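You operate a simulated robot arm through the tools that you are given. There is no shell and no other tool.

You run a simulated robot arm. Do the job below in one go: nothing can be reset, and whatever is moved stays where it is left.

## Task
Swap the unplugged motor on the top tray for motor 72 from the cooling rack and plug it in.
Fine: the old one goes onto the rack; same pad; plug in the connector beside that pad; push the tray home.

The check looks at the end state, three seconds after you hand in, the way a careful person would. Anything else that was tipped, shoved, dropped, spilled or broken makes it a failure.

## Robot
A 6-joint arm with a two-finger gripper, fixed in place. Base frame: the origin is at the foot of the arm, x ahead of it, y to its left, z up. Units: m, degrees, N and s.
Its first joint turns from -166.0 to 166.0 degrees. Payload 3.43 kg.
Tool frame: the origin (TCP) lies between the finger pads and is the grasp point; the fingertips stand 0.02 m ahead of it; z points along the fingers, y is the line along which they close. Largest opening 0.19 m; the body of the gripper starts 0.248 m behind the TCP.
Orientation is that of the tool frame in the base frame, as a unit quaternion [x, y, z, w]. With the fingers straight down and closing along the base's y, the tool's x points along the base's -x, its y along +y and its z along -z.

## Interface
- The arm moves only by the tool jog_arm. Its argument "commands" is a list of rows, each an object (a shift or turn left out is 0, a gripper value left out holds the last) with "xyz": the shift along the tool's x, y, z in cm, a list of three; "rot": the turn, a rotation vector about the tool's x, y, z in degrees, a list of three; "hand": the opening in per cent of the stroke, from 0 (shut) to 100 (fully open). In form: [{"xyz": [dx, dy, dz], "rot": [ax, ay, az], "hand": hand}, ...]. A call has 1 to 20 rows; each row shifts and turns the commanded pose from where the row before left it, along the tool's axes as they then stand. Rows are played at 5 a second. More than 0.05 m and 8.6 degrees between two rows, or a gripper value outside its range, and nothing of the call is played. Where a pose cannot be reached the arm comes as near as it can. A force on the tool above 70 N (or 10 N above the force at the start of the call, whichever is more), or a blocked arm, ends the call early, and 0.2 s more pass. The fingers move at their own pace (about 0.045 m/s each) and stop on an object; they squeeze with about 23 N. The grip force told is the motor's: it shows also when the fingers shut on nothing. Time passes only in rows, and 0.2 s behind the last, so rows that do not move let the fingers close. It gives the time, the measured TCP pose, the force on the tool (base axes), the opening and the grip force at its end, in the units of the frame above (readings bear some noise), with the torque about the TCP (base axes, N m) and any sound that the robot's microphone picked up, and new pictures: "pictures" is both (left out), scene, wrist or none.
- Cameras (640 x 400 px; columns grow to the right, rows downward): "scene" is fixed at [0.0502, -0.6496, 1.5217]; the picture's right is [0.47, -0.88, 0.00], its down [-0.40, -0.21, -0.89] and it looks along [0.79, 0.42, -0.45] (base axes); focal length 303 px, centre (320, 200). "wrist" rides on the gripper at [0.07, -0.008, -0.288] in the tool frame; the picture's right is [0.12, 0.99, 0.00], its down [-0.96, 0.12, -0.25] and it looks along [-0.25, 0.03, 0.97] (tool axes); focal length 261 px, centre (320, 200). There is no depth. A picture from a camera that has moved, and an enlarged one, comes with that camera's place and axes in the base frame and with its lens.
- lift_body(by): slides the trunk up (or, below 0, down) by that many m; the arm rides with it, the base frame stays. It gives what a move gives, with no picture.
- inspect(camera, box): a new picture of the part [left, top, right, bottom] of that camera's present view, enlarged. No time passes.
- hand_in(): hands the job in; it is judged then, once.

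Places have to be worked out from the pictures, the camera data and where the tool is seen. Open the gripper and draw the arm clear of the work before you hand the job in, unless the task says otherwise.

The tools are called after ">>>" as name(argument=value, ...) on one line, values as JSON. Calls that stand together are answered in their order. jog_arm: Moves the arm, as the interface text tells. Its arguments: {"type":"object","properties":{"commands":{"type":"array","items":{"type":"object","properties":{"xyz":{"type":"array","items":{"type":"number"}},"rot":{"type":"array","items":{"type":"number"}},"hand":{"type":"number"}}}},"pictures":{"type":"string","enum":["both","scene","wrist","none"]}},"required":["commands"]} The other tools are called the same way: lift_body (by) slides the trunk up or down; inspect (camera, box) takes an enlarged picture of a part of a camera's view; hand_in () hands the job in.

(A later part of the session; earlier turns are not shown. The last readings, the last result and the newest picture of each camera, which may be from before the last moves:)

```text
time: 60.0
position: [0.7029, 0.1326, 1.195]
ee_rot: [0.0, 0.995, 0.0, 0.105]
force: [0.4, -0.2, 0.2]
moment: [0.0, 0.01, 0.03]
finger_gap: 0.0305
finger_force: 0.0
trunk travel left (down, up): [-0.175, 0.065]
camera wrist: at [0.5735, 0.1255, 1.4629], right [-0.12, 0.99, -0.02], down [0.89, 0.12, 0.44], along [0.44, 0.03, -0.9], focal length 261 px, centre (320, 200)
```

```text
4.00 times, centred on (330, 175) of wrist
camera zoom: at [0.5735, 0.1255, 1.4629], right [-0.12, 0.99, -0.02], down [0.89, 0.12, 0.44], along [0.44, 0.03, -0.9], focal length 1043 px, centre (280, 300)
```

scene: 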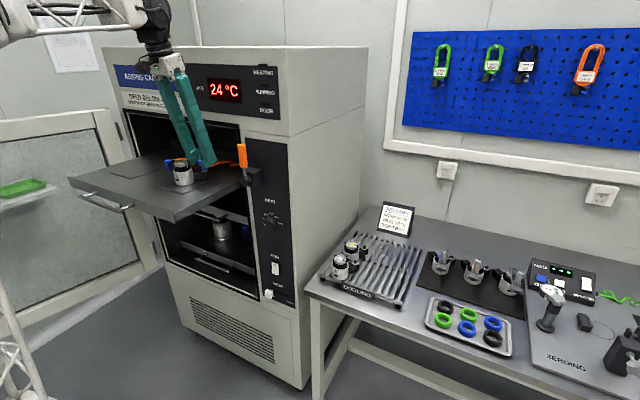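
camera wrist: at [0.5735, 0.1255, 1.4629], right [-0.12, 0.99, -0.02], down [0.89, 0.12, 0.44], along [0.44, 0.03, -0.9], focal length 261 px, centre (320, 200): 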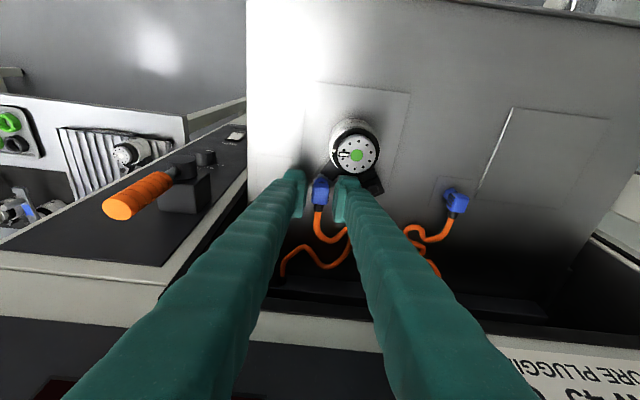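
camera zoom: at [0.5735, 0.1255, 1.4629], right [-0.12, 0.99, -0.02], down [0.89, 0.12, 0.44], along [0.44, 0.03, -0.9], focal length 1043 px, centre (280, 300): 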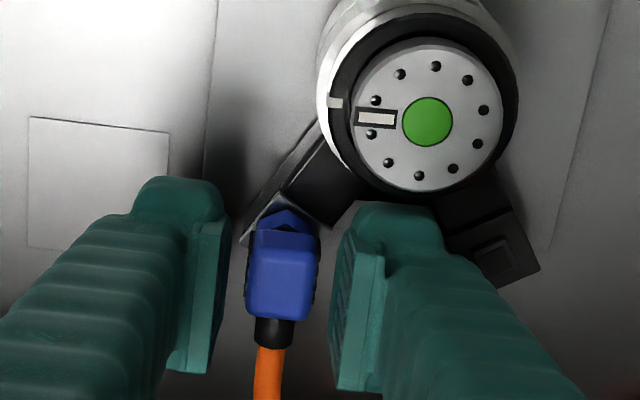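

The connector stands upright on the socket, released. I rise straight up 8 cm, keeping the narrow opening, and view the result.

>>> jog_arm(commands=[{"xyz": [-0.21, 0, -0.98]}, {"xyz": [-0.42, 0, -1.96]}, {"xyz": [-0.52, 0, -2.45]}, {"xyz": [-0.52, 0, -2.45]}, {"xyz": [3, 0, -0.6]}, {"xyz": [3, 0, -0.6]}, {"xyz": [0, 0, 0]}], pictures="both")

>>> inspect(camera="scene", box=[160, 130, 250, 195])

>>> inspect(camera="wrist", box=[240, 100, 440, 280])

>>> inspect(camera="scene", box=[190, 145, 230, 180])

```text
time: 61.6
position: [0.6402, 0.1311, 1.2726]
ee_rot: [0.0, 0.995, 0.0, 0.105]
force: [-0.6, 0.0, 0.0]
moment: [0.02, -0.05, 0.01]
finger_gap: 0.0305
finger_force: 0.1
trunk travel left (down, up): [-0.175, 0.065]
camera wrist: at [0.5115, 0.1245, 1.541], right [-0.12, 0.99, -0.02], down [0.89, 0.12, 0.44], along [0.44, 0.03, -0.9], focal length 261 px, centre (320, 200)
```

scene: 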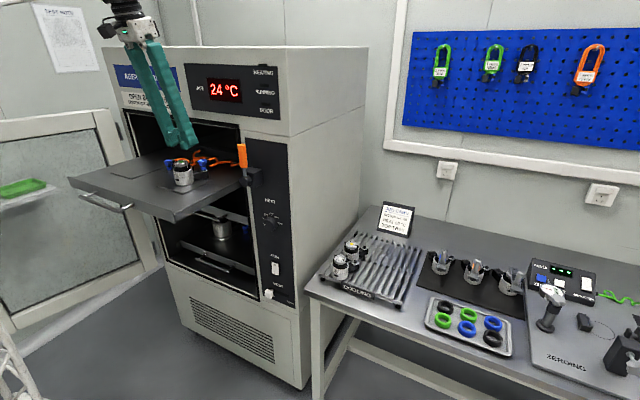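
wrist: 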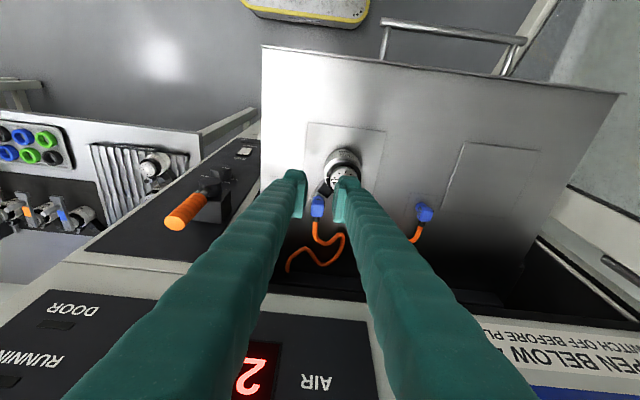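

```text
6.15 times, centred on (205, 162) of scene
camera zoom: at [0.0502, -0.6496, 1.5217], right [0.47, -0.88, 0.0], down [-0.4, -0.21, -0.89], along [0.79, 0.42, -0.45], focal length 1863 px, centre (1028, 431)
```

zoom: 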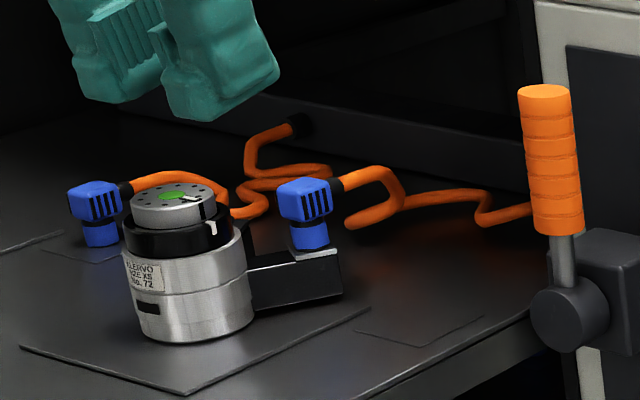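

```text
2.22 times, centred on (340, 190) of wrist
camera zoom: at [0.5115, 0.1245, 1.541], right [-0.12, 0.99, -0.02], down [0.89, 0.12, 0.44], along [0.44, 0.03, -0.9], focal length 579 px, centre (276, 222)
```

zoom: 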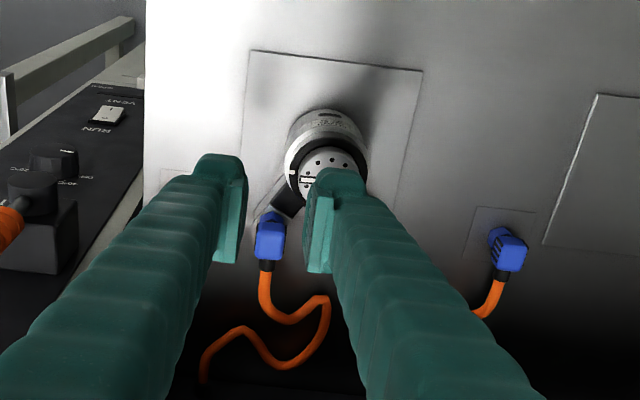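

```text
11.43 times, centred on (210, 162) of scene
camera zoom: at [0.0502, -0.6496, 1.5217], right [0.47, -0.88, 0.0], down [-0.4, -0.21, -0.89], along [0.79, 0.42, -0.45], focal length 3460 px, centre (1577, 629)
```

zoom: 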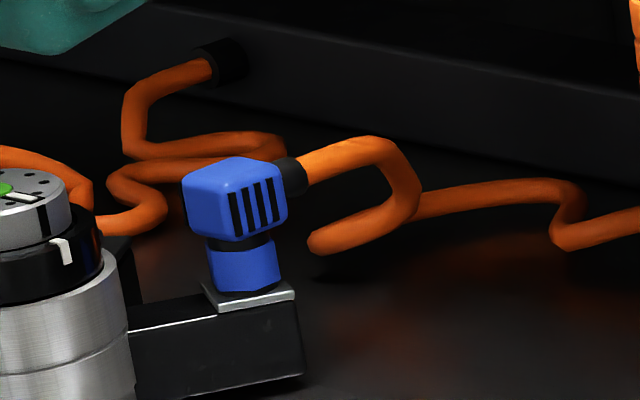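

Connector is properly seated on motor 72's socket. Next the tray: I straighten the tool, close the fingers, and move back over the tray's front edge to see the handle.

>>> jog_arm(commands=[{"xyz": [0, 0, -2], "rot": [0, 6, 0]}, {"xyz": [0, 0, 0], "rot": [0, 6, 0], "hand": 0}, {"xyz": [4, 3, 0]}, {"xyz": [4, 3, 0]}, {"xyz": [4, 4, 0]}, {"xyz": [4, 4, 0]}, {"xyz": [4, 2, 0]}, {"xyz": [3, 0, 0]}, {"xyz": [0, 0, 0]}], pictures="both")

>>> inspect(camera="scene", box=[60, 120, 260, 230])

```text
refused: row 5 steps farther than a row can; nothing moved
```

```text
3.20 times, centred on (160, 175) of scene
camera zoom: at [0.0502, -0.6496, 1.5217], right [0.47, -0.88, 0.0], down [-0.4, -0.21, -0.89], along [0.79, 0.42, -0.45], focal length 969 px, centre (832, 280)
```

zoom: 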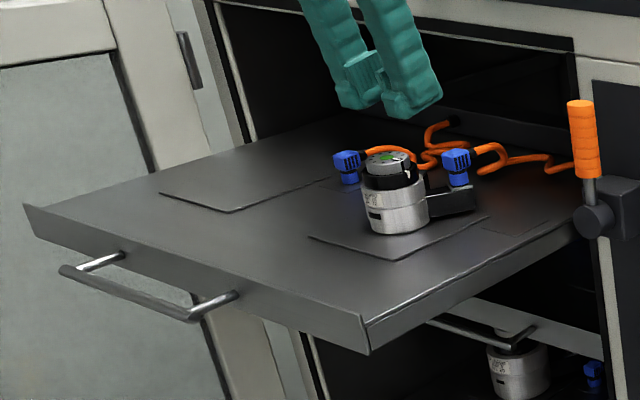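

One diagonal row was too long. Handle bar estimate: y≈0.21–0.40, x≈0.448, z≈1.10. I lean the tool 7°, close the fingers and move out in front of the handle with shorter steps.

>>> jog_arm(commands=[{"xyz": [0, 0, -1.5], "rot": [0, 5, 0]}, {"hand": 0}, {"xyz": [3.5, 2.4, 0.4]}, {"xyz": [3.5, 2.4, 0.4]}, {"xyz": [3.5, 2.4, 0.4]}, {"xyz": [3.5, 2.4, 0.4]}, {"xyz": [3.5, 2.4, 0.4]}, {"xyz": [3.5, 2.4, 0.4]}, {"xyz": [3.5, 2.4, 0.4]}, {"xyz": [0, 0, 0]}], pictures="both")

>>> inspect(camera="wrist", box=[160, 60, 480, 300])

```text
time: 63.8
position: [0.3993, 0.3014, 1.2296]
ee_rot: [0.0, 0.998, 0.001, 0.061]
force: [0.0, 0.4, 0.1]
moment: [0.01, 0.02, -0.02]
finger_gap: 0.0004
finger_force: 22.5
trunk travel left (down, up): [-0.175, 0.065]
camera wrist: at [0.2945, 0.2945, 1.5076], right [-0.12, 0.99, -0.01], down [0.92, 0.11, 0.36], along [0.36, 0.03, -0.93], focal length 261 px, centre (320, 200)
```

scene: 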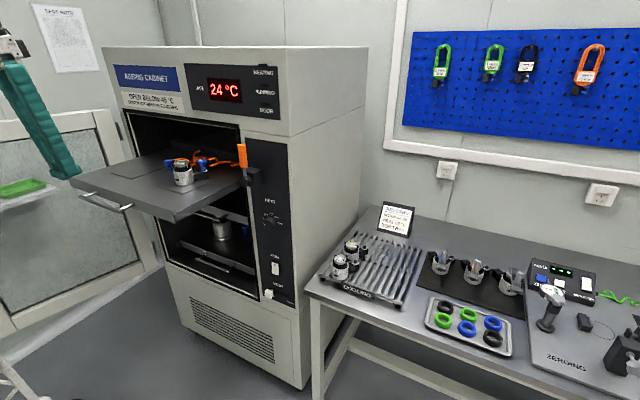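
wrist: 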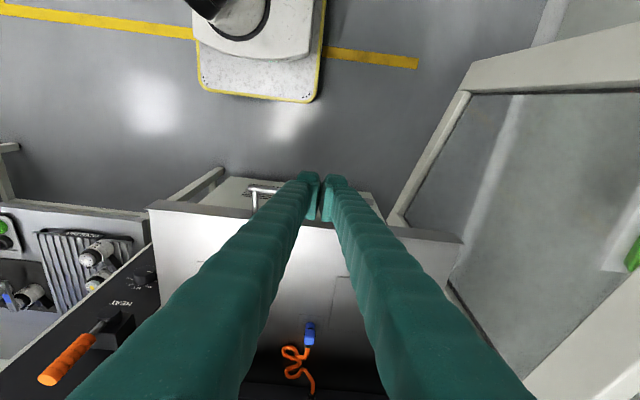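

```text
1.67 times, centred on (320, 180) of wrist
camera zoom: at [0.2945, 0.2945, 1.5076], right [-0.12, 0.99, -0.01], down [0.92, 0.11, 0.36], along [0.36, 0.03, -0.93], focal length 434 px, centre (320, 233)
```

zoom: 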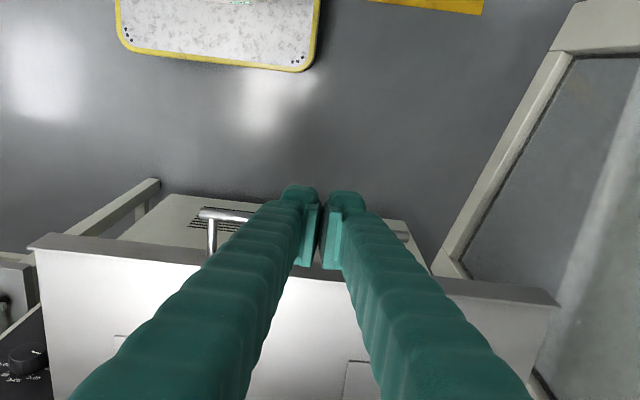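

Handle bar spans y≈0.187–0.395 (centre 0.291) at x≈0.445. I step back 1 cm, centre on it and lower the closed fingers to bar height in front of it.

>>> jog_arm(commands=[{"xyz": [0.99, -1.0, -0.12]}, {"xyz": [0.38, 0, 3.1]}, {"xyz": [0.38, 0, 3.1]}, {"xyz": [0.38, 0, 3.1]}, {"xyz": [0.38, 0, 3.1]}, {"xyz": [0, 0, 0]}], pictures="both")

>>> inspect(camera="wrist", box=[240, 120, 400, 280])

>>> inspect(camera="scene", box=[20, 120, 220, 250])

```text
time: 65.2
position: [0.3881, 0.2922, 1.1045]
ee_rot: [0.0, 0.998, 0.0, 0.061]
force: [0.2, 0.3, 0.0]
moment: [0.0, -0.03, 0.01]
finger_gap: 0.0001
finger_force: 23.3
trunk travel left (down, up): [-0.175, 0.065]
camera wrist: at [0.2829, 0.2849, 1.3828], right [-0.12, 0.99, -0.01], down [0.92, 0.12, 0.36], along [0.36, 0.03, -0.93], focal length 261 px, centre (320, 200)
```

scene: 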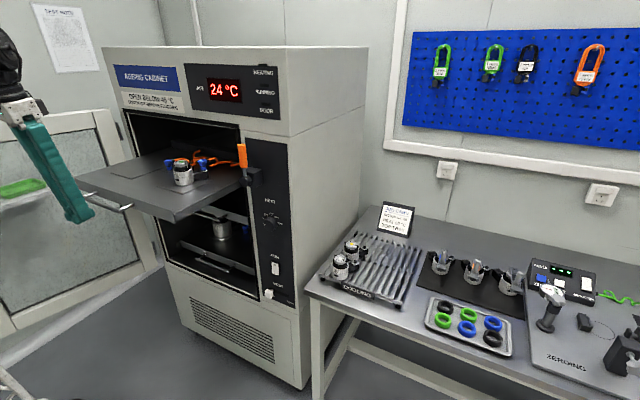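
wrist: 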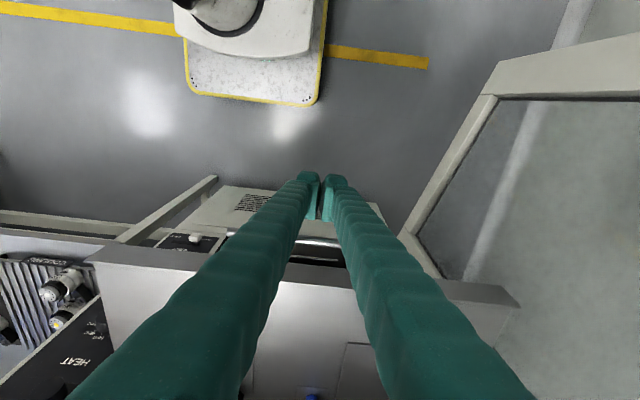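

```text
2.50 times, centred on (320, 200) of wrist
camera zoom: at [0.2829, 0.2849, 1.3828], right [-0.12, 0.99, -0.01], down [0.92, 0.12, 0.36], along [0.36, 0.03, -0.93], focal length 652 px, centre (320, 200)
```

zoom: 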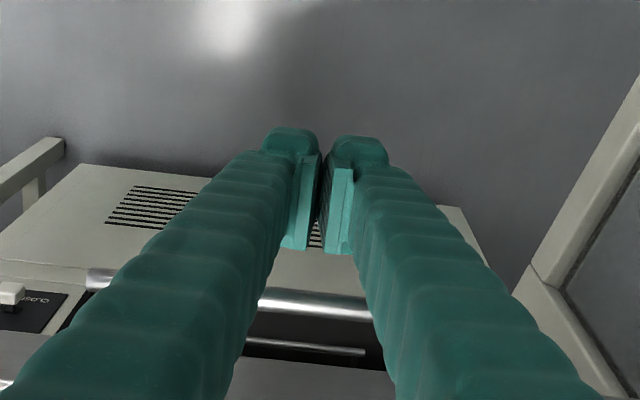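

```text
3.08 times, centred on (120, 185) of scene
camera zoom: at [0.0502, -0.6496, 1.5217], right [0.47, -0.88, 0.0], down [-0.4, -0.21, -0.89], along [0.79, 0.42, -0.45], focal length 932 px, centre (935, 246)
```

zoom: 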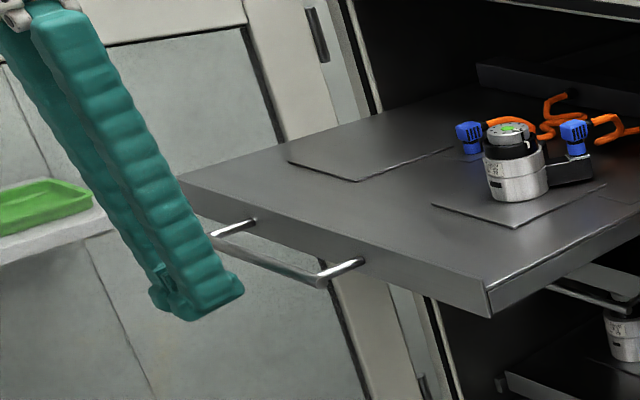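

The fingers hang in front of the bar at bar height. I advance gently until they touch it.

>>> jog_arm(commands=[{"xyz": [-0.99, 0, 0.12]}, {"xyz": [-0.99, 0, 0.12]}, {"xyz": [-0.5, 0, 0.06]}, {"xyz": [-0.5, 0, 0.06]}, {"xyz": [-0.5, 0, 0.06]}, {"xyz": [-0.5, 0, 0.06]}, {"xyz": [0, 0, 0]}], pictures="both")

>>> inspect(camera="scene", box=[20, 120, 220, 250])

```text
time: 66.8
position: [0.4289, 0.29, 1.1047]
ee_rot: [0.0, 0.998, 0.0, 0.061]
force: [-0.6, 0.5, -1.3]
moment: [0.02, 0.08, 0.04]
finger_gap: 0.0
finger_force: 34.1
trunk travel left (down, up): [-0.175, 0.065]
camera wrist: at [0.3236, 0.2832, 1.3832], right [-0.12, 0.99, -0.01], down [0.92, 0.12, 0.36], along [0.36, 0.03, -0.93], focal length 261 px, centre (320, 200)
```

scene: 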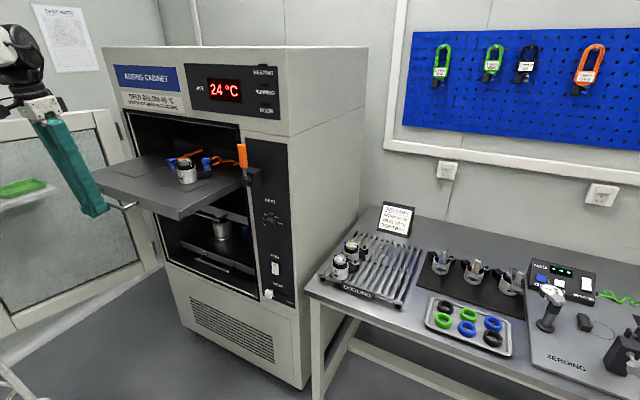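
wrist: 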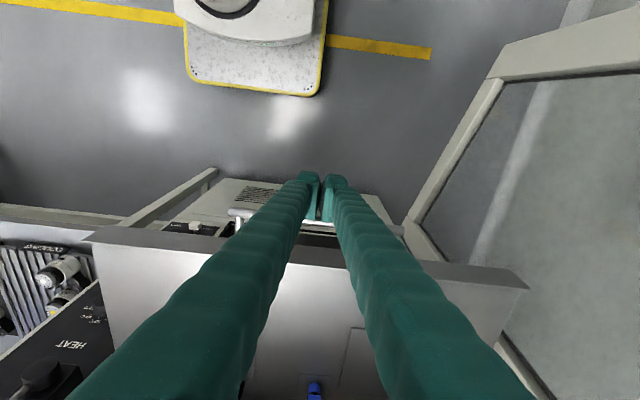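

```text
3.08 times, centred on (120, 185) of scene
camera zoom: at [0.0502, -0.6496, 1.5217], right [0.47, -0.88, 0.0], down [-0.4, -0.21, -0.89], along [0.79, 0.42, -0.45], focal length 932 px, centre (935, 246)
```

zoom: 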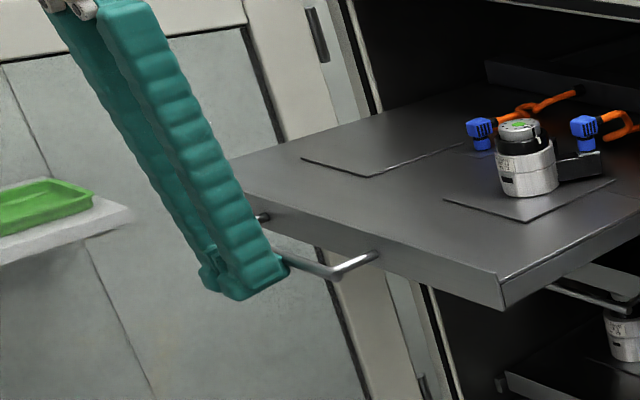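

The tray is sliding smoothly with almost no force and the motor rides with it. I keep pushing at about 5 cm/s for 15 cm.

>>> jog_arm(commands=[{"xyz": [-0.5, 0, 0.06]}, {"xyz": [-0.7, 0, 0.09]}, {"xyz": [-0.9, 0, 0.11]}, {"xyz": [-0.99, 0, 0.12]}, {"xyz": [-0.99, 0, 0.12]}, {"xyz": [-0.99, 0, 0.12]}, {"xyz": [-0.99, 0, 0.12]}, {"xyz": [-0.99, 0, 0.12]}, {"xyz": [-0.99, 0, 0.12]}, {"xyz": [-0.99, 0, 0.12]}, {"xyz": [-0.99, 0, 0.12]}, {"xyz": [-0.99, 0, 0.12]}, {"xyz": [-0.99, 0, 0.12]}, {"xyz": [-0.9, 0, 0.11]}, {"xyz": [-0.7, 0, 0.09]}, {"xyz": [-0.5, 0, 0.06]}, {"xyz": [0, 0, 0]}], pictures="both")

>>> inspect(camera="scene", box=[80, 100, 280, 230])

```text
time: 70.4
position: [0.5716, 0.2904, 1.1068]
ee_rot: [0.0, 0.998, 0.0, 0.061]
force: [0.2, 0.1, -0.2]
moment: [0.02, -0.03, 0.02]
finger_gap: 0.0
finger_force: 34.4
trunk travel left (down, up): [-0.175, 0.065]
camera wrist: at [0.4653, 0.2839, 1.3845], right [-0.12, 0.99, -0.01], down [0.92, 0.12, 0.36], along [0.36, 0.03, -0.93], focal length 261 px, centre (320, 200)
```

scene: 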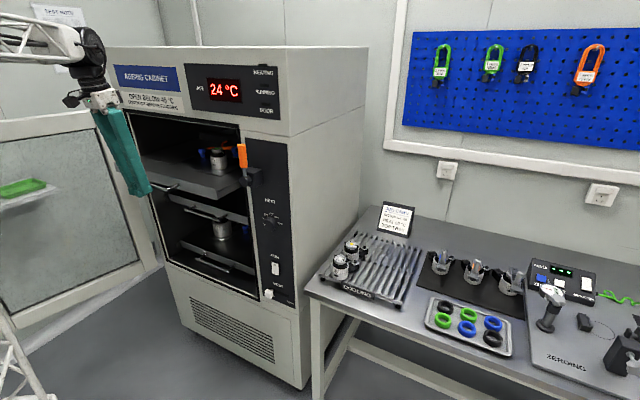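
wrist: 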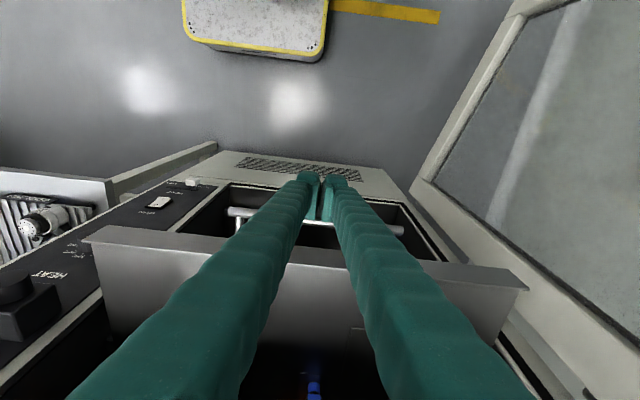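

```text
3.08 times, centred on (180, 165) of scene
camera zoom: at [0.0502, -0.6496, 1.5217], right [0.47, -0.88, 0.0], down [-0.4, -0.21, -0.89], along [0.79, 0.42, -0.45], focal length 932 px, centre (751, 308)
```

zoom: 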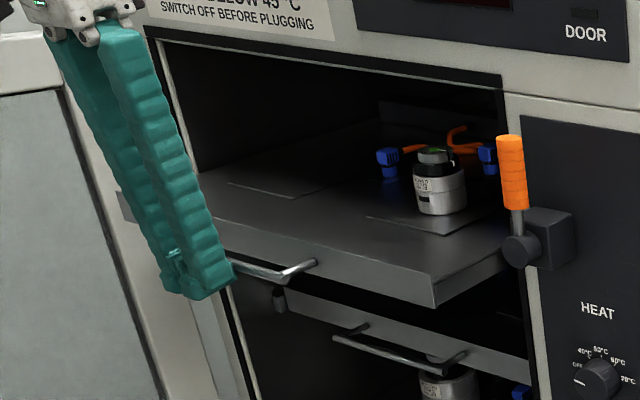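

All smooth; motor and plugged connector ride inside undisturbed. I push another ~9 cm, then creep to the stop.

>>> jog_arm(commands=[{"xyz": [-0.5, 0, 0.06]}, {"xyz": [-0.8, 0, 0.1]}, {"xyz": [-0.99, 0, 0.12]}, {"xyz": [-0.99, 0, 0.12]}, {"xyz": [-0.99, 0, 0.12]}, {"xyz": [-0.99, 0, 0.12]}, {"xyz": [-0.99, 0, 0.12]}, {"xyz": [-0.8, 0, 0.1]}, {"xyz": [-0.6, 0, 0.07]}, {"xyz": [-0.5, 0, 0.06]}, {"xyz": [0, 0, 0]}], pictures="both")

>>> inspect(camera="scene", box=[80, 100, 280, 230])

>>> inspect(camera="wrist", box=[160, 140, 480, 340])

```text
time: 72.8
position: [0.6538, 0.2909, 1.1059]
ee_rot: [0.0, 0.998, 0.0, 0.061]
force: [-0.9, 0.2, 0.4]
moment: [0.0, 0.01, -0.01]
finger_gap: 0.0
finger_force: 34.4
trunk travel left (down, up): [-0.175, 0.065]
camera wrist: at [0.5475, 0.2838, 1.3848], right [-0.12, 0.99, -0.01], down [0.92, 0.12, 0.36], along [0.36, 0.03, -0.93], focal length 261 px, centre (320, 200)
```

scene: 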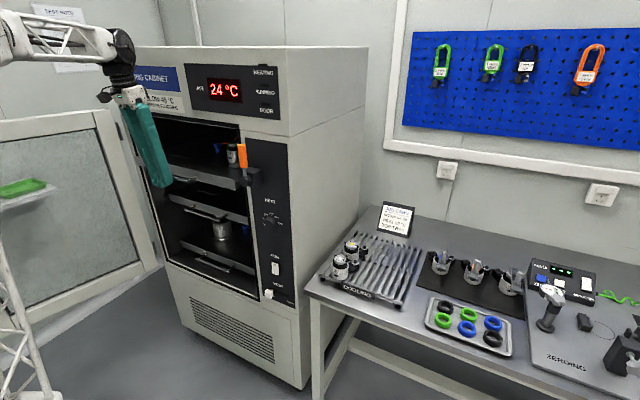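
wrist: 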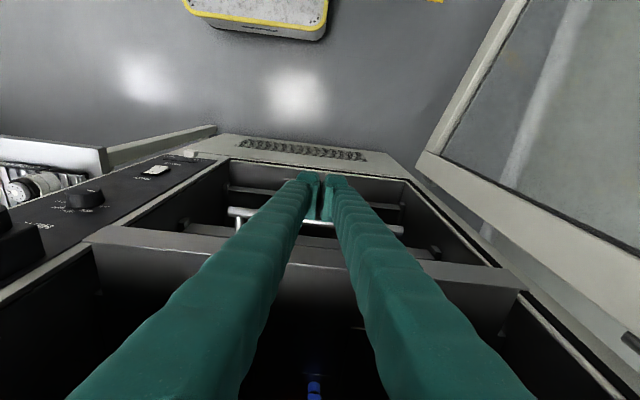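

```text
3.08 times, centred on (180, 165) of scene
camera zoom: at [0.0502, -0.6496, 1.5217], right [0.47, -0.88, 0.0], down [-0.4, -0.21, -0.89], along [0.79, 0.42, -0.45], focal length 932 px, centre (751, 308)
```

zoom: 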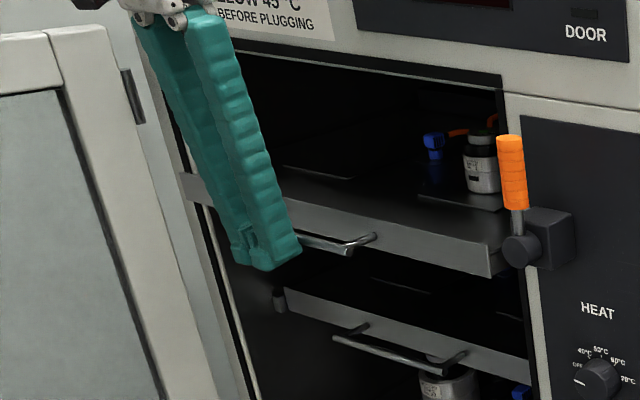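

```text
2.00 times, centred on (320, 240) of wrist
camera zoom: at [0.5475, 0.2838, 1.3848], right [-0.12, 0.99, -0.01], down [0.92, 0.12, 0.36], along [0.36, 0.03, -0.93], focal length 521 px, centre (320, 120)
```

zoom: 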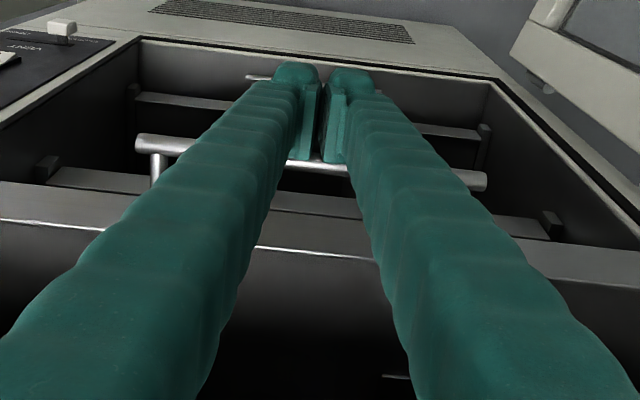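

Near home now. I creep forward 5 mm per row, watching for the stop.

>>> jog_arm(commands=[{"xyz": [-0.5, 0, 0.06]}, {"xyz": [-0.5, 0, 0.06]}, {"xyz": [-0.5, 0, 0.06]}, {"xyz": [-0.5, 0, 0.06]}, {"xyz": [-0.5, 0, 0.06]}, {"xyz": [0, 0, 0]}], pictures="both")

>>> inspect(camera="scene", box=[80, 100, 280, 230])

>>> inspect(camera="wrist", box=[160, 140, 480, 340])

```text
time: 74.2
position: [0.6786, 0.29, 1.1071]
ee_rot: [0.0, 0.998, 0.001, 0.061]
force: [-0.1, -0.1, 0.4]
moment: [-0.01, 0.03, 0.03]
finger_gap: 0.0
finger_force: 34.0
trunk travel left (down, up): [-0.175, 0.065]
camera wrist: at [0.5724, 0.2837, 1.385], right [-0.12, 0.99, -0.01], down [0.92, 0.12, 0.36], along [0.36, 0.03, -0.93], focal length 261 px, centre (320, 200)
```

scene: 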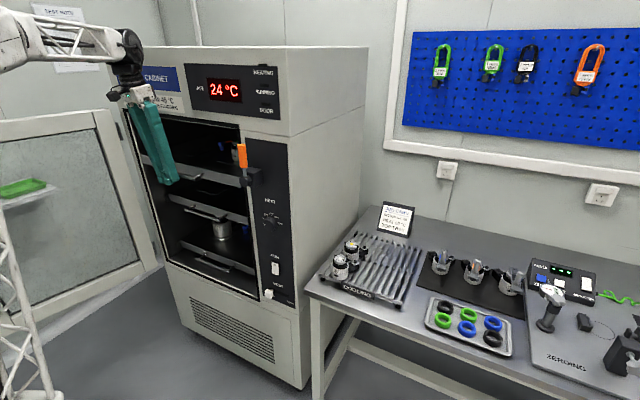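
wrist: 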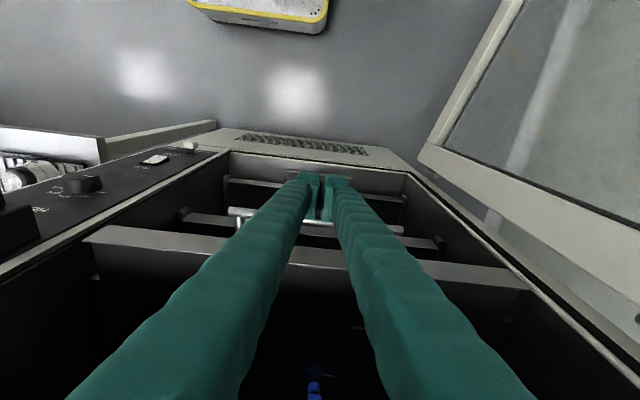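

```text
3.08 times, centred on (180, 165) of scene
camera zoom: at [0.0502, -0.6496, 1.5217], right [0.47, -0.88, 0.0], down [-0.4, -0.21, -0.89], along [0.79, 0.42, -0.45], focal length 932 px, centre (751, 308)
```

zoom: 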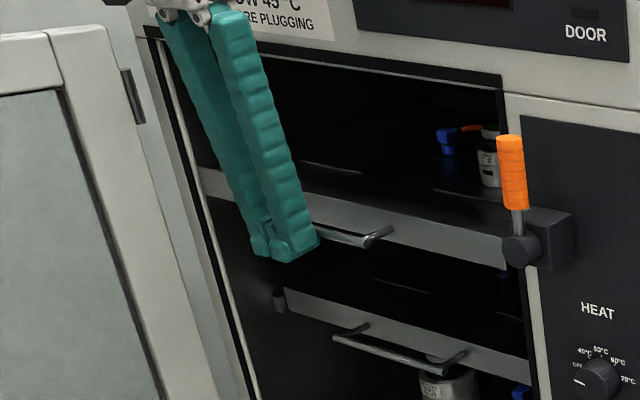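

```text
2.00 times, centred on (320, 240) of wrist
camera zoom: at [0.5724, 0.2837, 1.385], right [-0.12, 0.99, -0.01], down [0.92, 0.12, 0.36], along [0.36, 0.03, -0.93], focal length 521 px, centre (320, 120)
```

zoom: 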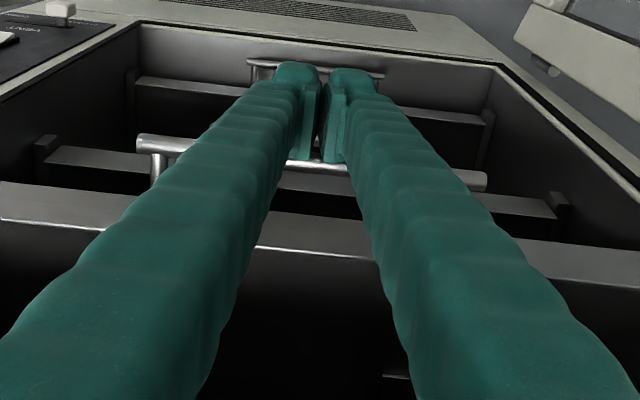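

No stop yet; the lower trays' lips sit slightly deeper, so I continue creeping forward.

>>> jog_arm(commands=[{"xyz": [-0.4, 0, 0.05]}, {"xyz": [-0.4, 0, 0.05]}, {"xyz": [-0.4, 0, 0.05]}, {"xyz": [-0.4, 0, 0.05]}, {"xyz": [-0.4, 0, 0.05]}, {"xyz": [0, 0, 0]}], pictures="both")

>>> inspect(camera="scene", box=[80, 60, 280, 230])

>>> inspect(camera="wrist", box=[160, 140, 480, 340])

```text
time: 75.6
position: [0.6995, 0.2915, 1.1064]
ee_rot: [0.0, 0.998, -0.001, 0.061]
force: [-0.7, 0.0, 0.1]
moment: [0.01, 0.02, 0.03]
finger_gap: 0.0002
finger_force: 34.1
trunk travel left (down, up): [-0.175, 0.065]
camera wrist: at [0.5931, 0.2846, 1.385], right [-0.12, 0.99, -0.01], down [0.92, 0.12, 0.36], along [0.36, 0.03, -0.93], focal length 261 px, centre (320, 200)
```

scene: 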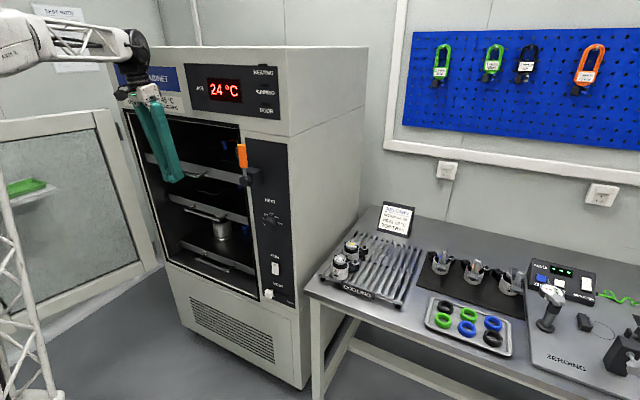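
wrist: 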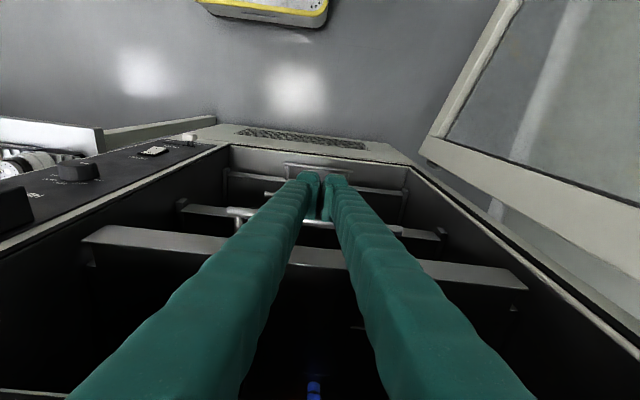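

```text
2.35 times, centred on (180, 145) of scene
camera zoom: at [0.0502, -0.6496, 1.5217], right [0.47, -0.88, 0.0], down [-0.4, -0.21, -0.89], along [0.79, 0.42, -0.45], focal length 712 px, centre (649, 329)
```

zoom: 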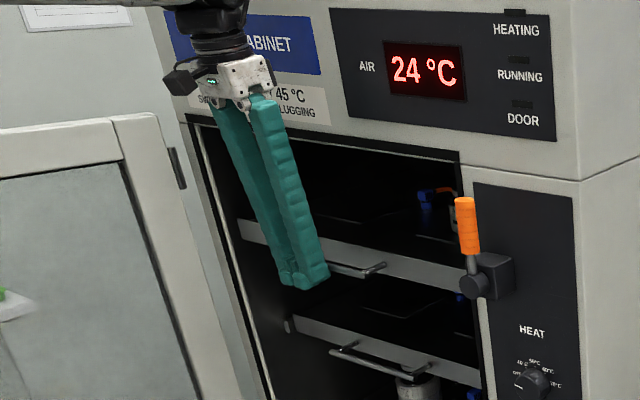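

```text
2.00 times, centred on (320, 240) of wrist
camera zoom: at [0.5931, 0.2846, 1.385], right [-0.12, 0.99, -0.01], down [0.92, 0.12, 0.36], along [0.36, 0.03, -0.93], focal length 521 px, centre (320, 120)
```

zoom: 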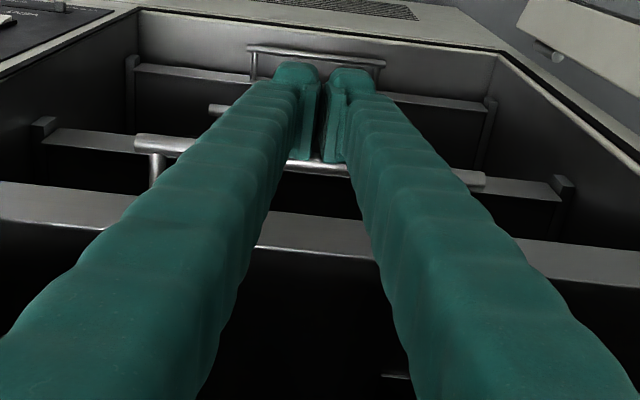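

Small stop blocks on the walls show that the tray needs about 3–4 cm more. For wrist clearance from the cabinet header I lean the tool to 15°, then keep creeping.

>>> jog_arm(commands=[{"rot": [0, -4, 0]}, {"rot": [0, -4, 0]}, {"xyz": [-0.4, 0, 0.1]}, {"xyz": [-0.4, 0, 0.1]}, {"xyz": [-0.4, 0, 0.1]}, {"xyz": [-0.4, 0, 0.1]}, {"xyz": [0, 0, 0]}], pictures="both")

>>> inspect(camera="scene", box=[80, 60, 280, 230])

>>> inspect(camera="wrist", box=[160, 140, 560, 370])

```text
time: 77.2
position: [0.7143, 0.2907, 1.1074]
ee_rot: [-0.001, 0.991, 0.0, 0.131]
force: [0.4, 0.2, 0.5]
moment: [-0.02, 0.0, -0.02]
finger_gap: 0.0
finger_force: 34.3
trunk travel left (down, up): [-0.175, 0.065]
camera wrist: at [0.5721, 0.284, 1.3674], right [-0.11, 0.99, -0.03], down [0.87, 0.12, 0.49], along [0.49, 0.03, -0.87], focal length 261 px, centre (320, 200)
```

scene: 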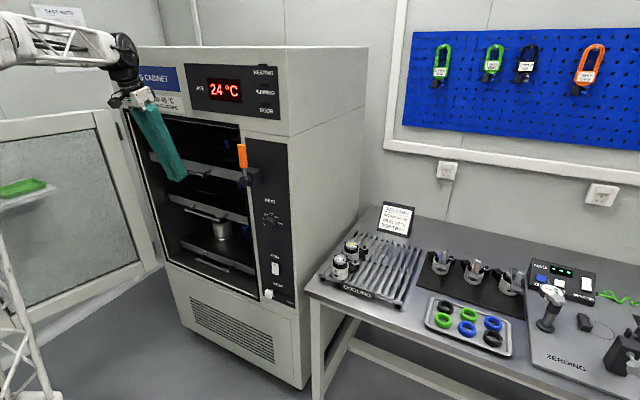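
wrist: 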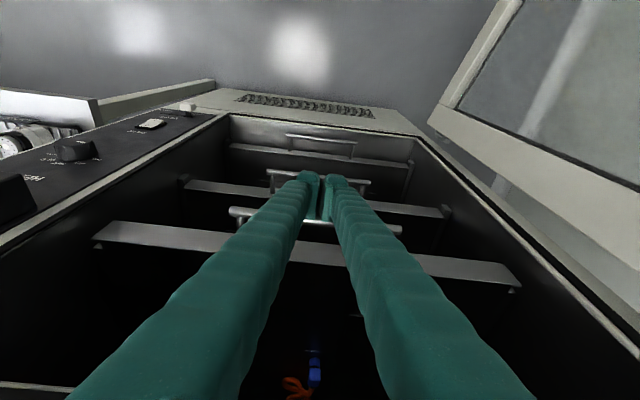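

```text
2.35 times, centred on (180, 145) of scene
camera zoom: at [0.0502, -0.6496, 1.5217], right [0.47, -0.88, 0.0], down [-0.4, -0.21, -0.89], along [0.79, 0.42, -0.45], focal length 712 px, centre (649, 329)
```

zoom: 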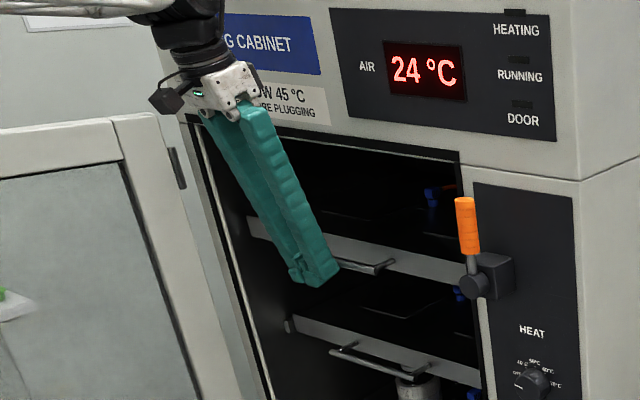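

```text
1.60 times, centred on (360, 255) of wrist
camera zoom: at [0.5721, 0.284, 1.3674], right [-0.11, 0.99, -0.03], down [0.87, 0.12, 0.49], along [0.49, 0.03, -0.87], focal length 417 px, centre (256, 112)
```

zoom: 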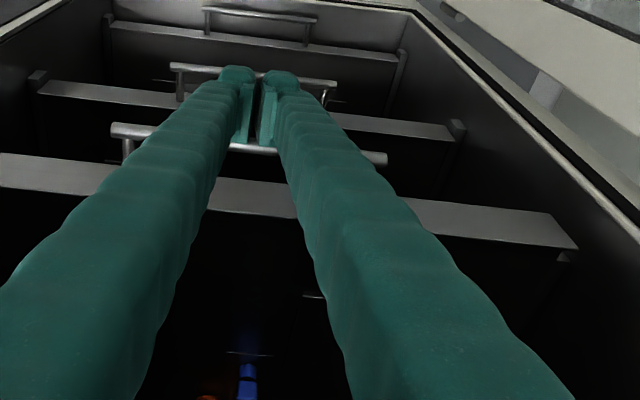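

The lower trays' lips are at x≈0.811 and the top one is now at ≈0.791, so about 2 cm remains. I continue creeping to the stop.

>>> jog_arm(commands=[{"xyz": [-0.4, 0, 0.1]}, {"xyz": [-0.4, 0, 0.1]}, {"xyz": [-0.4, 0, 0.1]}, {"xyz": [-0.3, 0, 0.08]}, {"xyz": [0, 0, 0]}], pictures="both")

>>> inspect(camera="wrist", box=[160, 140, 560, 370])

>>> inspect(camera="scene", box=[80, 60, 280, 230])

```text
time: 78.4
position: [0.7304, 0.2917, 1.1068]
ee_rot: [0.0, 0.991, 0.0, 0.131]
force: [0.1, -0.2, 0.4]
moment: [-0.04, -0.03, -0.02]
finger_gap: 0.0
finger_force: 34.4
trunk travel left (down, up): [-0.175, 0.065]
camera wrist: at [0.5875, 0.2845, 1.3678], right [-0.12, 0.99, -0.03], down [0.86, 0.12, 0.49], along [0.49, 0.03, -0.87], focal length 261 px, centre (320, 200)
```

scene: 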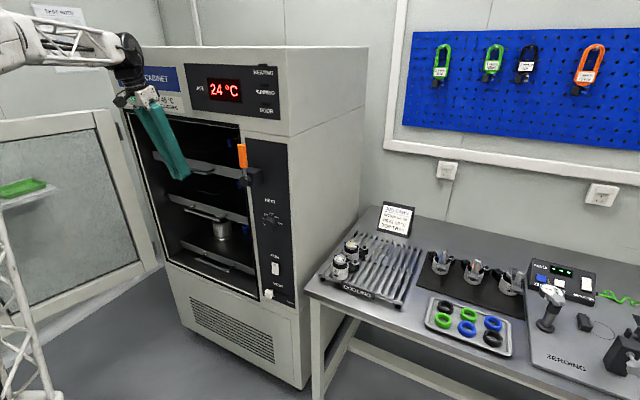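
wrist: 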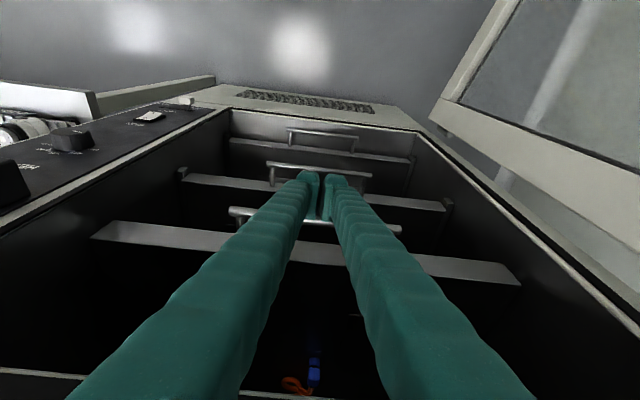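

```text
1.60 times, centred on (360, 255) of wrist
camera zoom: at [0.5875, 0.2845, 1.3678], right [-0.12, 0.99, -0.03], down [0.86, 0.12, 0.49], along [0.49, 0.03, -0.87], focal length 417 px, centre (256, 112)
```

zoom: 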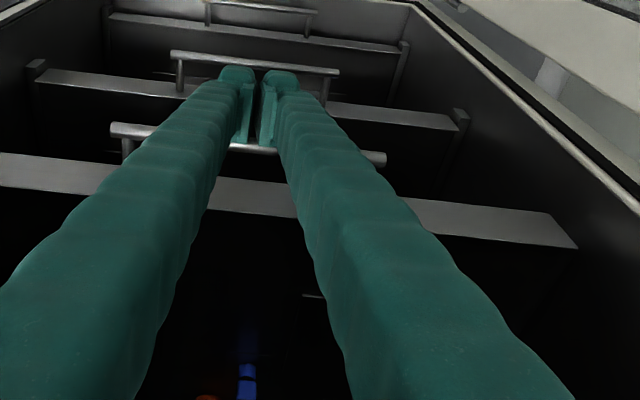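

```text
2.35 times, centred on (180, 145) of scene
camera zoom: at [0.0502, -0.6496, 1.5217], right [0.47, -0.88, 0.0], down [-0.4, -0.21, -0.89], along [0.79, 0.42, -0.45], focal length 712 px, centre (649, 329)
```

zoom: 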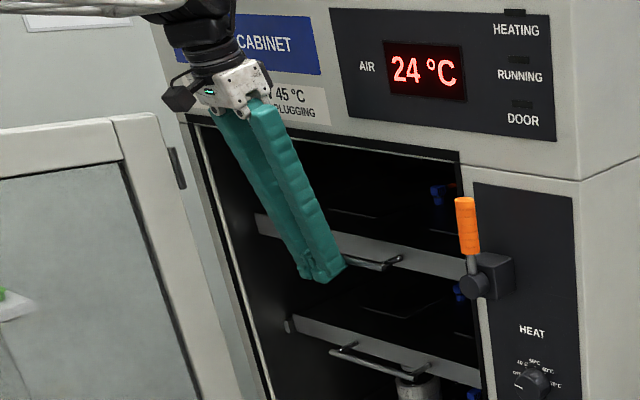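

About 4 mm or more remains by comparison with the lower trays. I keep creeping in 2 mm rows until the force rises.

>>> jog_arm(commands=[{"xyz": [-0.2, 0, 0.05]}, {"xyz": [-0.2, 0, 0.05]}, {"xyz": [-0.2, 0, 0.05]}, {"xyz": [0, 0, 0]}], pictures="wrist")

>>> inspect(camera="wrist", box=[160, 140, 560, 370])

```text
time: 79.4
position: [0.7365, 0.2912, 1.1065]
ee_rot: [0.0, 0.991, 0.0, 0.13]
force: [-1.7, -0.4, -0.9]
moment: [0.01, 0.03, 0.04]
finger_gap: 0.0062
finger_force: 34.1
trunk travel left (down, up): [-0.175, 0.065]
camera wrist: at [0.5937, 0.284, 1.3676], right [-0.12, 0.99, -0.03], down [0.87, 0.12, 0.49], along [0.49, 0.03, -0.87], focal length 261 px, centre (320, 200)
```

wrist: 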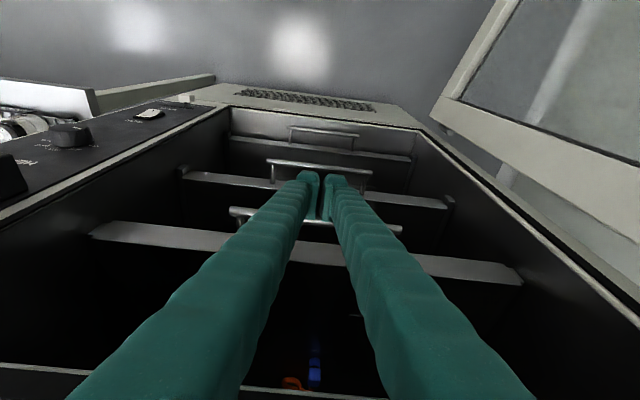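

```text
1.60 times, centred on (360, 255) of wrist
camera zoom: at [0.5937, 0.284, 1.3676], right [-0.12, 0.99, -0.03], down [0.87, 0.12, 0.49], along [0.49, 0.03, -0.87], focal length 417 px, centre (256, 112)
```

zoom: 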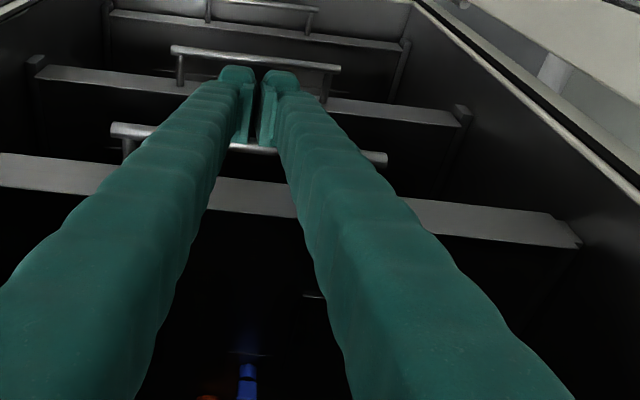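

The block now starts to show at the lip's end as on the lower trays. I push a few more millimetres to confirm the stop.

>>> jog_arm(commands=[{"xyz": [-0.2, 0, 0.05]}, {"xyz": [0, 0, 0]}], pictures="none")

>>> inspect(camera="wrist", box=[160, 140, 560, 370])

```text
time: 80.0
position: [0.7381, 0.2906, 1.1068]
ee_rot: [0.0, 0.991, 0.001, 0.131]
force: [-1.2, 0.0, -1.0]
moment: [0.0, 0.02, -0.02]
finger_gap: 0.0061
finger_force: 33.9
trunk travel left (down, up): [-0.175, 0.065]
```

```text
1.60 times, centred on (360, 255) of wrist
camera zoom: at [0.5956, 0.2843, 1.3677], right [-0.11, 0.99, -0.03], down [0.87, 0.12, 0.49], along [0.49, 0.03, -0.87], focal length 417 px, centre (256, 112)
```

zoom: 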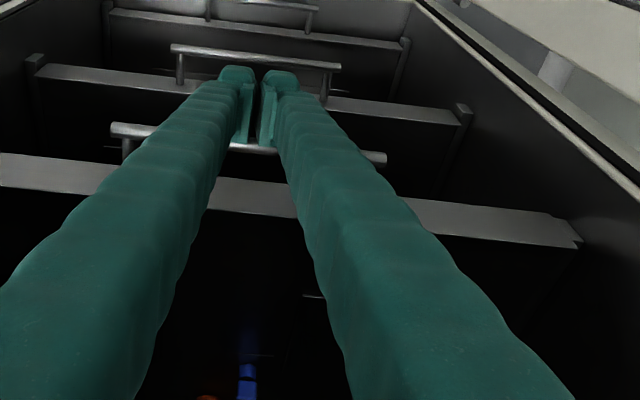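

Still no real resistance; continuing in 2 mm steps.

>>> jog_arm(commands=[{"xyz": [-0.2, 0, 0.05]}, {"xyz": [-0.2, 0, 0.05]}, {"xyz": [0, 0, 0]}], pictures="none")

>>> inspect(camera="wrist", box=[160, 140, 560, 370])

>>> inspect(camera="wrist", box=[450, 230, 550, 310])

>>> inspect(camera="scene", box=[80, 60, 280, 230])

```text
time: 80.8
position: [0.7422, 0.2906, 1.1067]
ee_rot: [0.0, 0.991, 0.001, 0.131]
force: [-0.4, -0.3, -0.5]
moment: [-0.03, 0.03, 0.01]
finger_gap: 0.0002
finger_force: 34.6
trunk travel left (down, up): [-0.175, 0.065]
```

```text
1.60 times, centred on (360, 255) of wrist
camera zoom: at [0.5994, 0.284, 1.3681], right [-0.12, 0.99, -0.03], down [0.87, 0.12, 0.49], along [0.49, 0.03, -0.87], focal length 417 px, centre (256, 112)
```

zoom: 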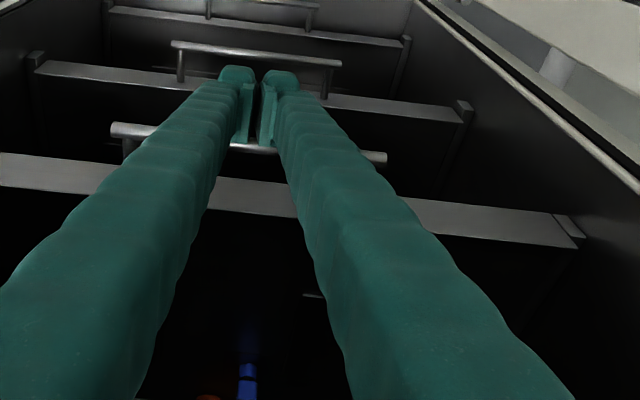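

```text
5.00 times, centred on (500, 270) of wrist
camera zoom: at [0.5994, 0.284, 1.3681], right [-0.12, 0.99, -0.03], down [0.87, 0.12, 0.49], along [0.49, 0.03, -0.87], focal length 1303 px, centre (-580, -150)
```

zoom: 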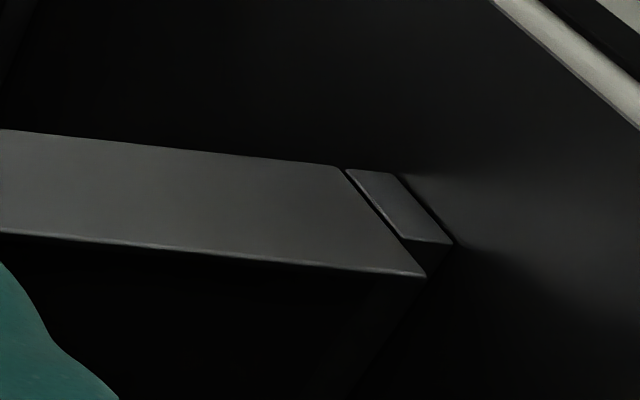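

```text
2.35 times, centred on (180, 145) of scene
camera zoom: at [0.0502, -0.6496, 1.5217], right [0.47, -0.88, 0.0], down [-0.4, -0.21, -0.89], along [0.79, 0.42, -0.45], focal length 712 px, centre (649, 329)
```

zoom: 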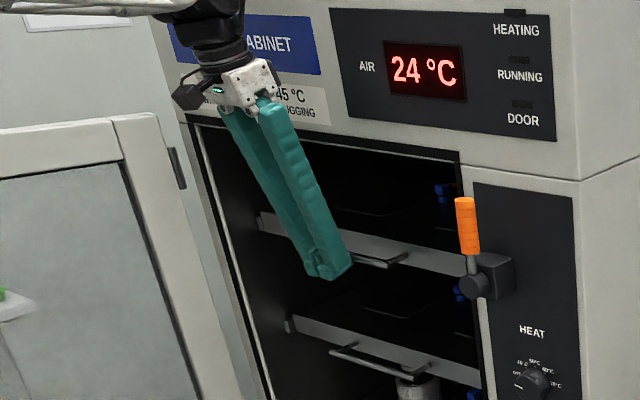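

The rail block is now about flush with the top lip's front. I compare with the same corner of the middle tray.

>>> inspect(camera="wrist", box=[410, 180, 470, 230])

>>> inspect(camera="wrist", box=[385, 140, 435, 180])

>>> inspect(camera="scene", box=[140, 130, 240, 230])

```text
8.00 times, centred on (440, 205) of wrist
camera zoom: at [0.5994, 0.284, 1.3681], right [-0.12, 0.99, -0.03], down [0.87, 0.12, 0.49], along [0.49, 0.03, -0.87], focal length 2085 px, centre (-640, 160)
```

zoom: 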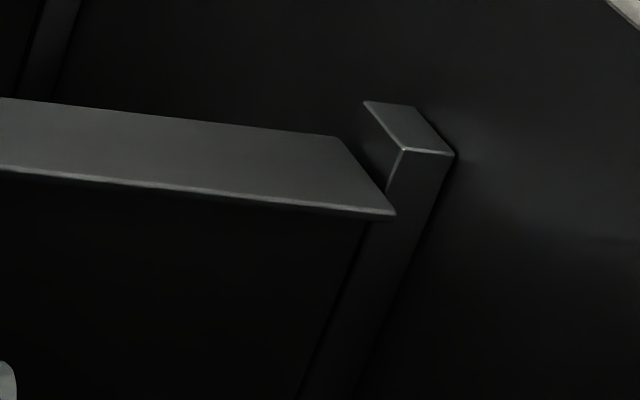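

```text
10.00 times, centred on (410, 160) of wrist
camera zoom: at [0.5994, 0.284, 1.3681], right [-0.12, 0.99, -0.03], down [0.87, 0.12, 0.49], along [0.49, 0.03, -0.87], focal length 2606 px, centre (-580, 600)
```

zoom: 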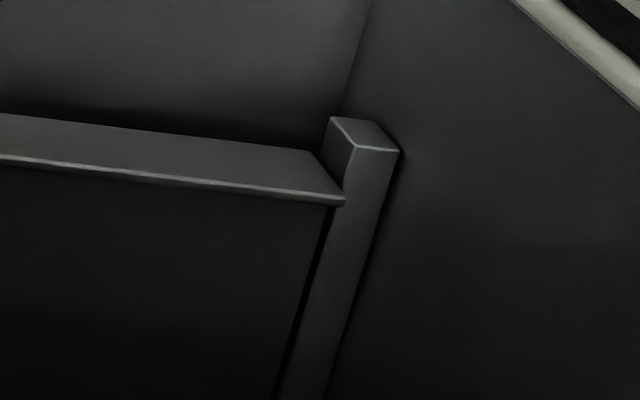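

```text
4.00 times, centred on (190, 180) of scene
camera zoom: at [0.0502, -0.6496, 1.5217], right [0.47, -0.88, 0.0], down [-0.4, -0.21, -0.89], along [0.79, 0.42, -0.45], focal length 1211 px, centre (840, 280)
```

zoom: 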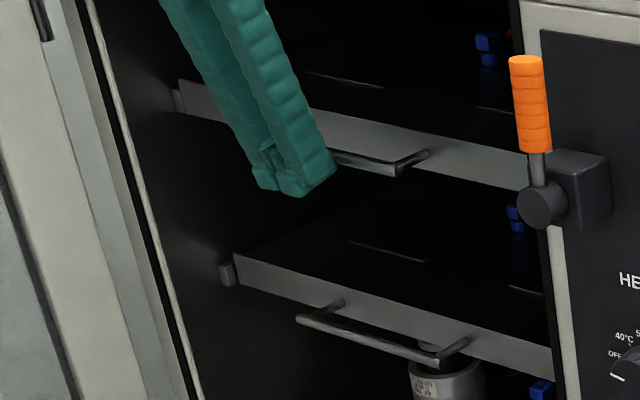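

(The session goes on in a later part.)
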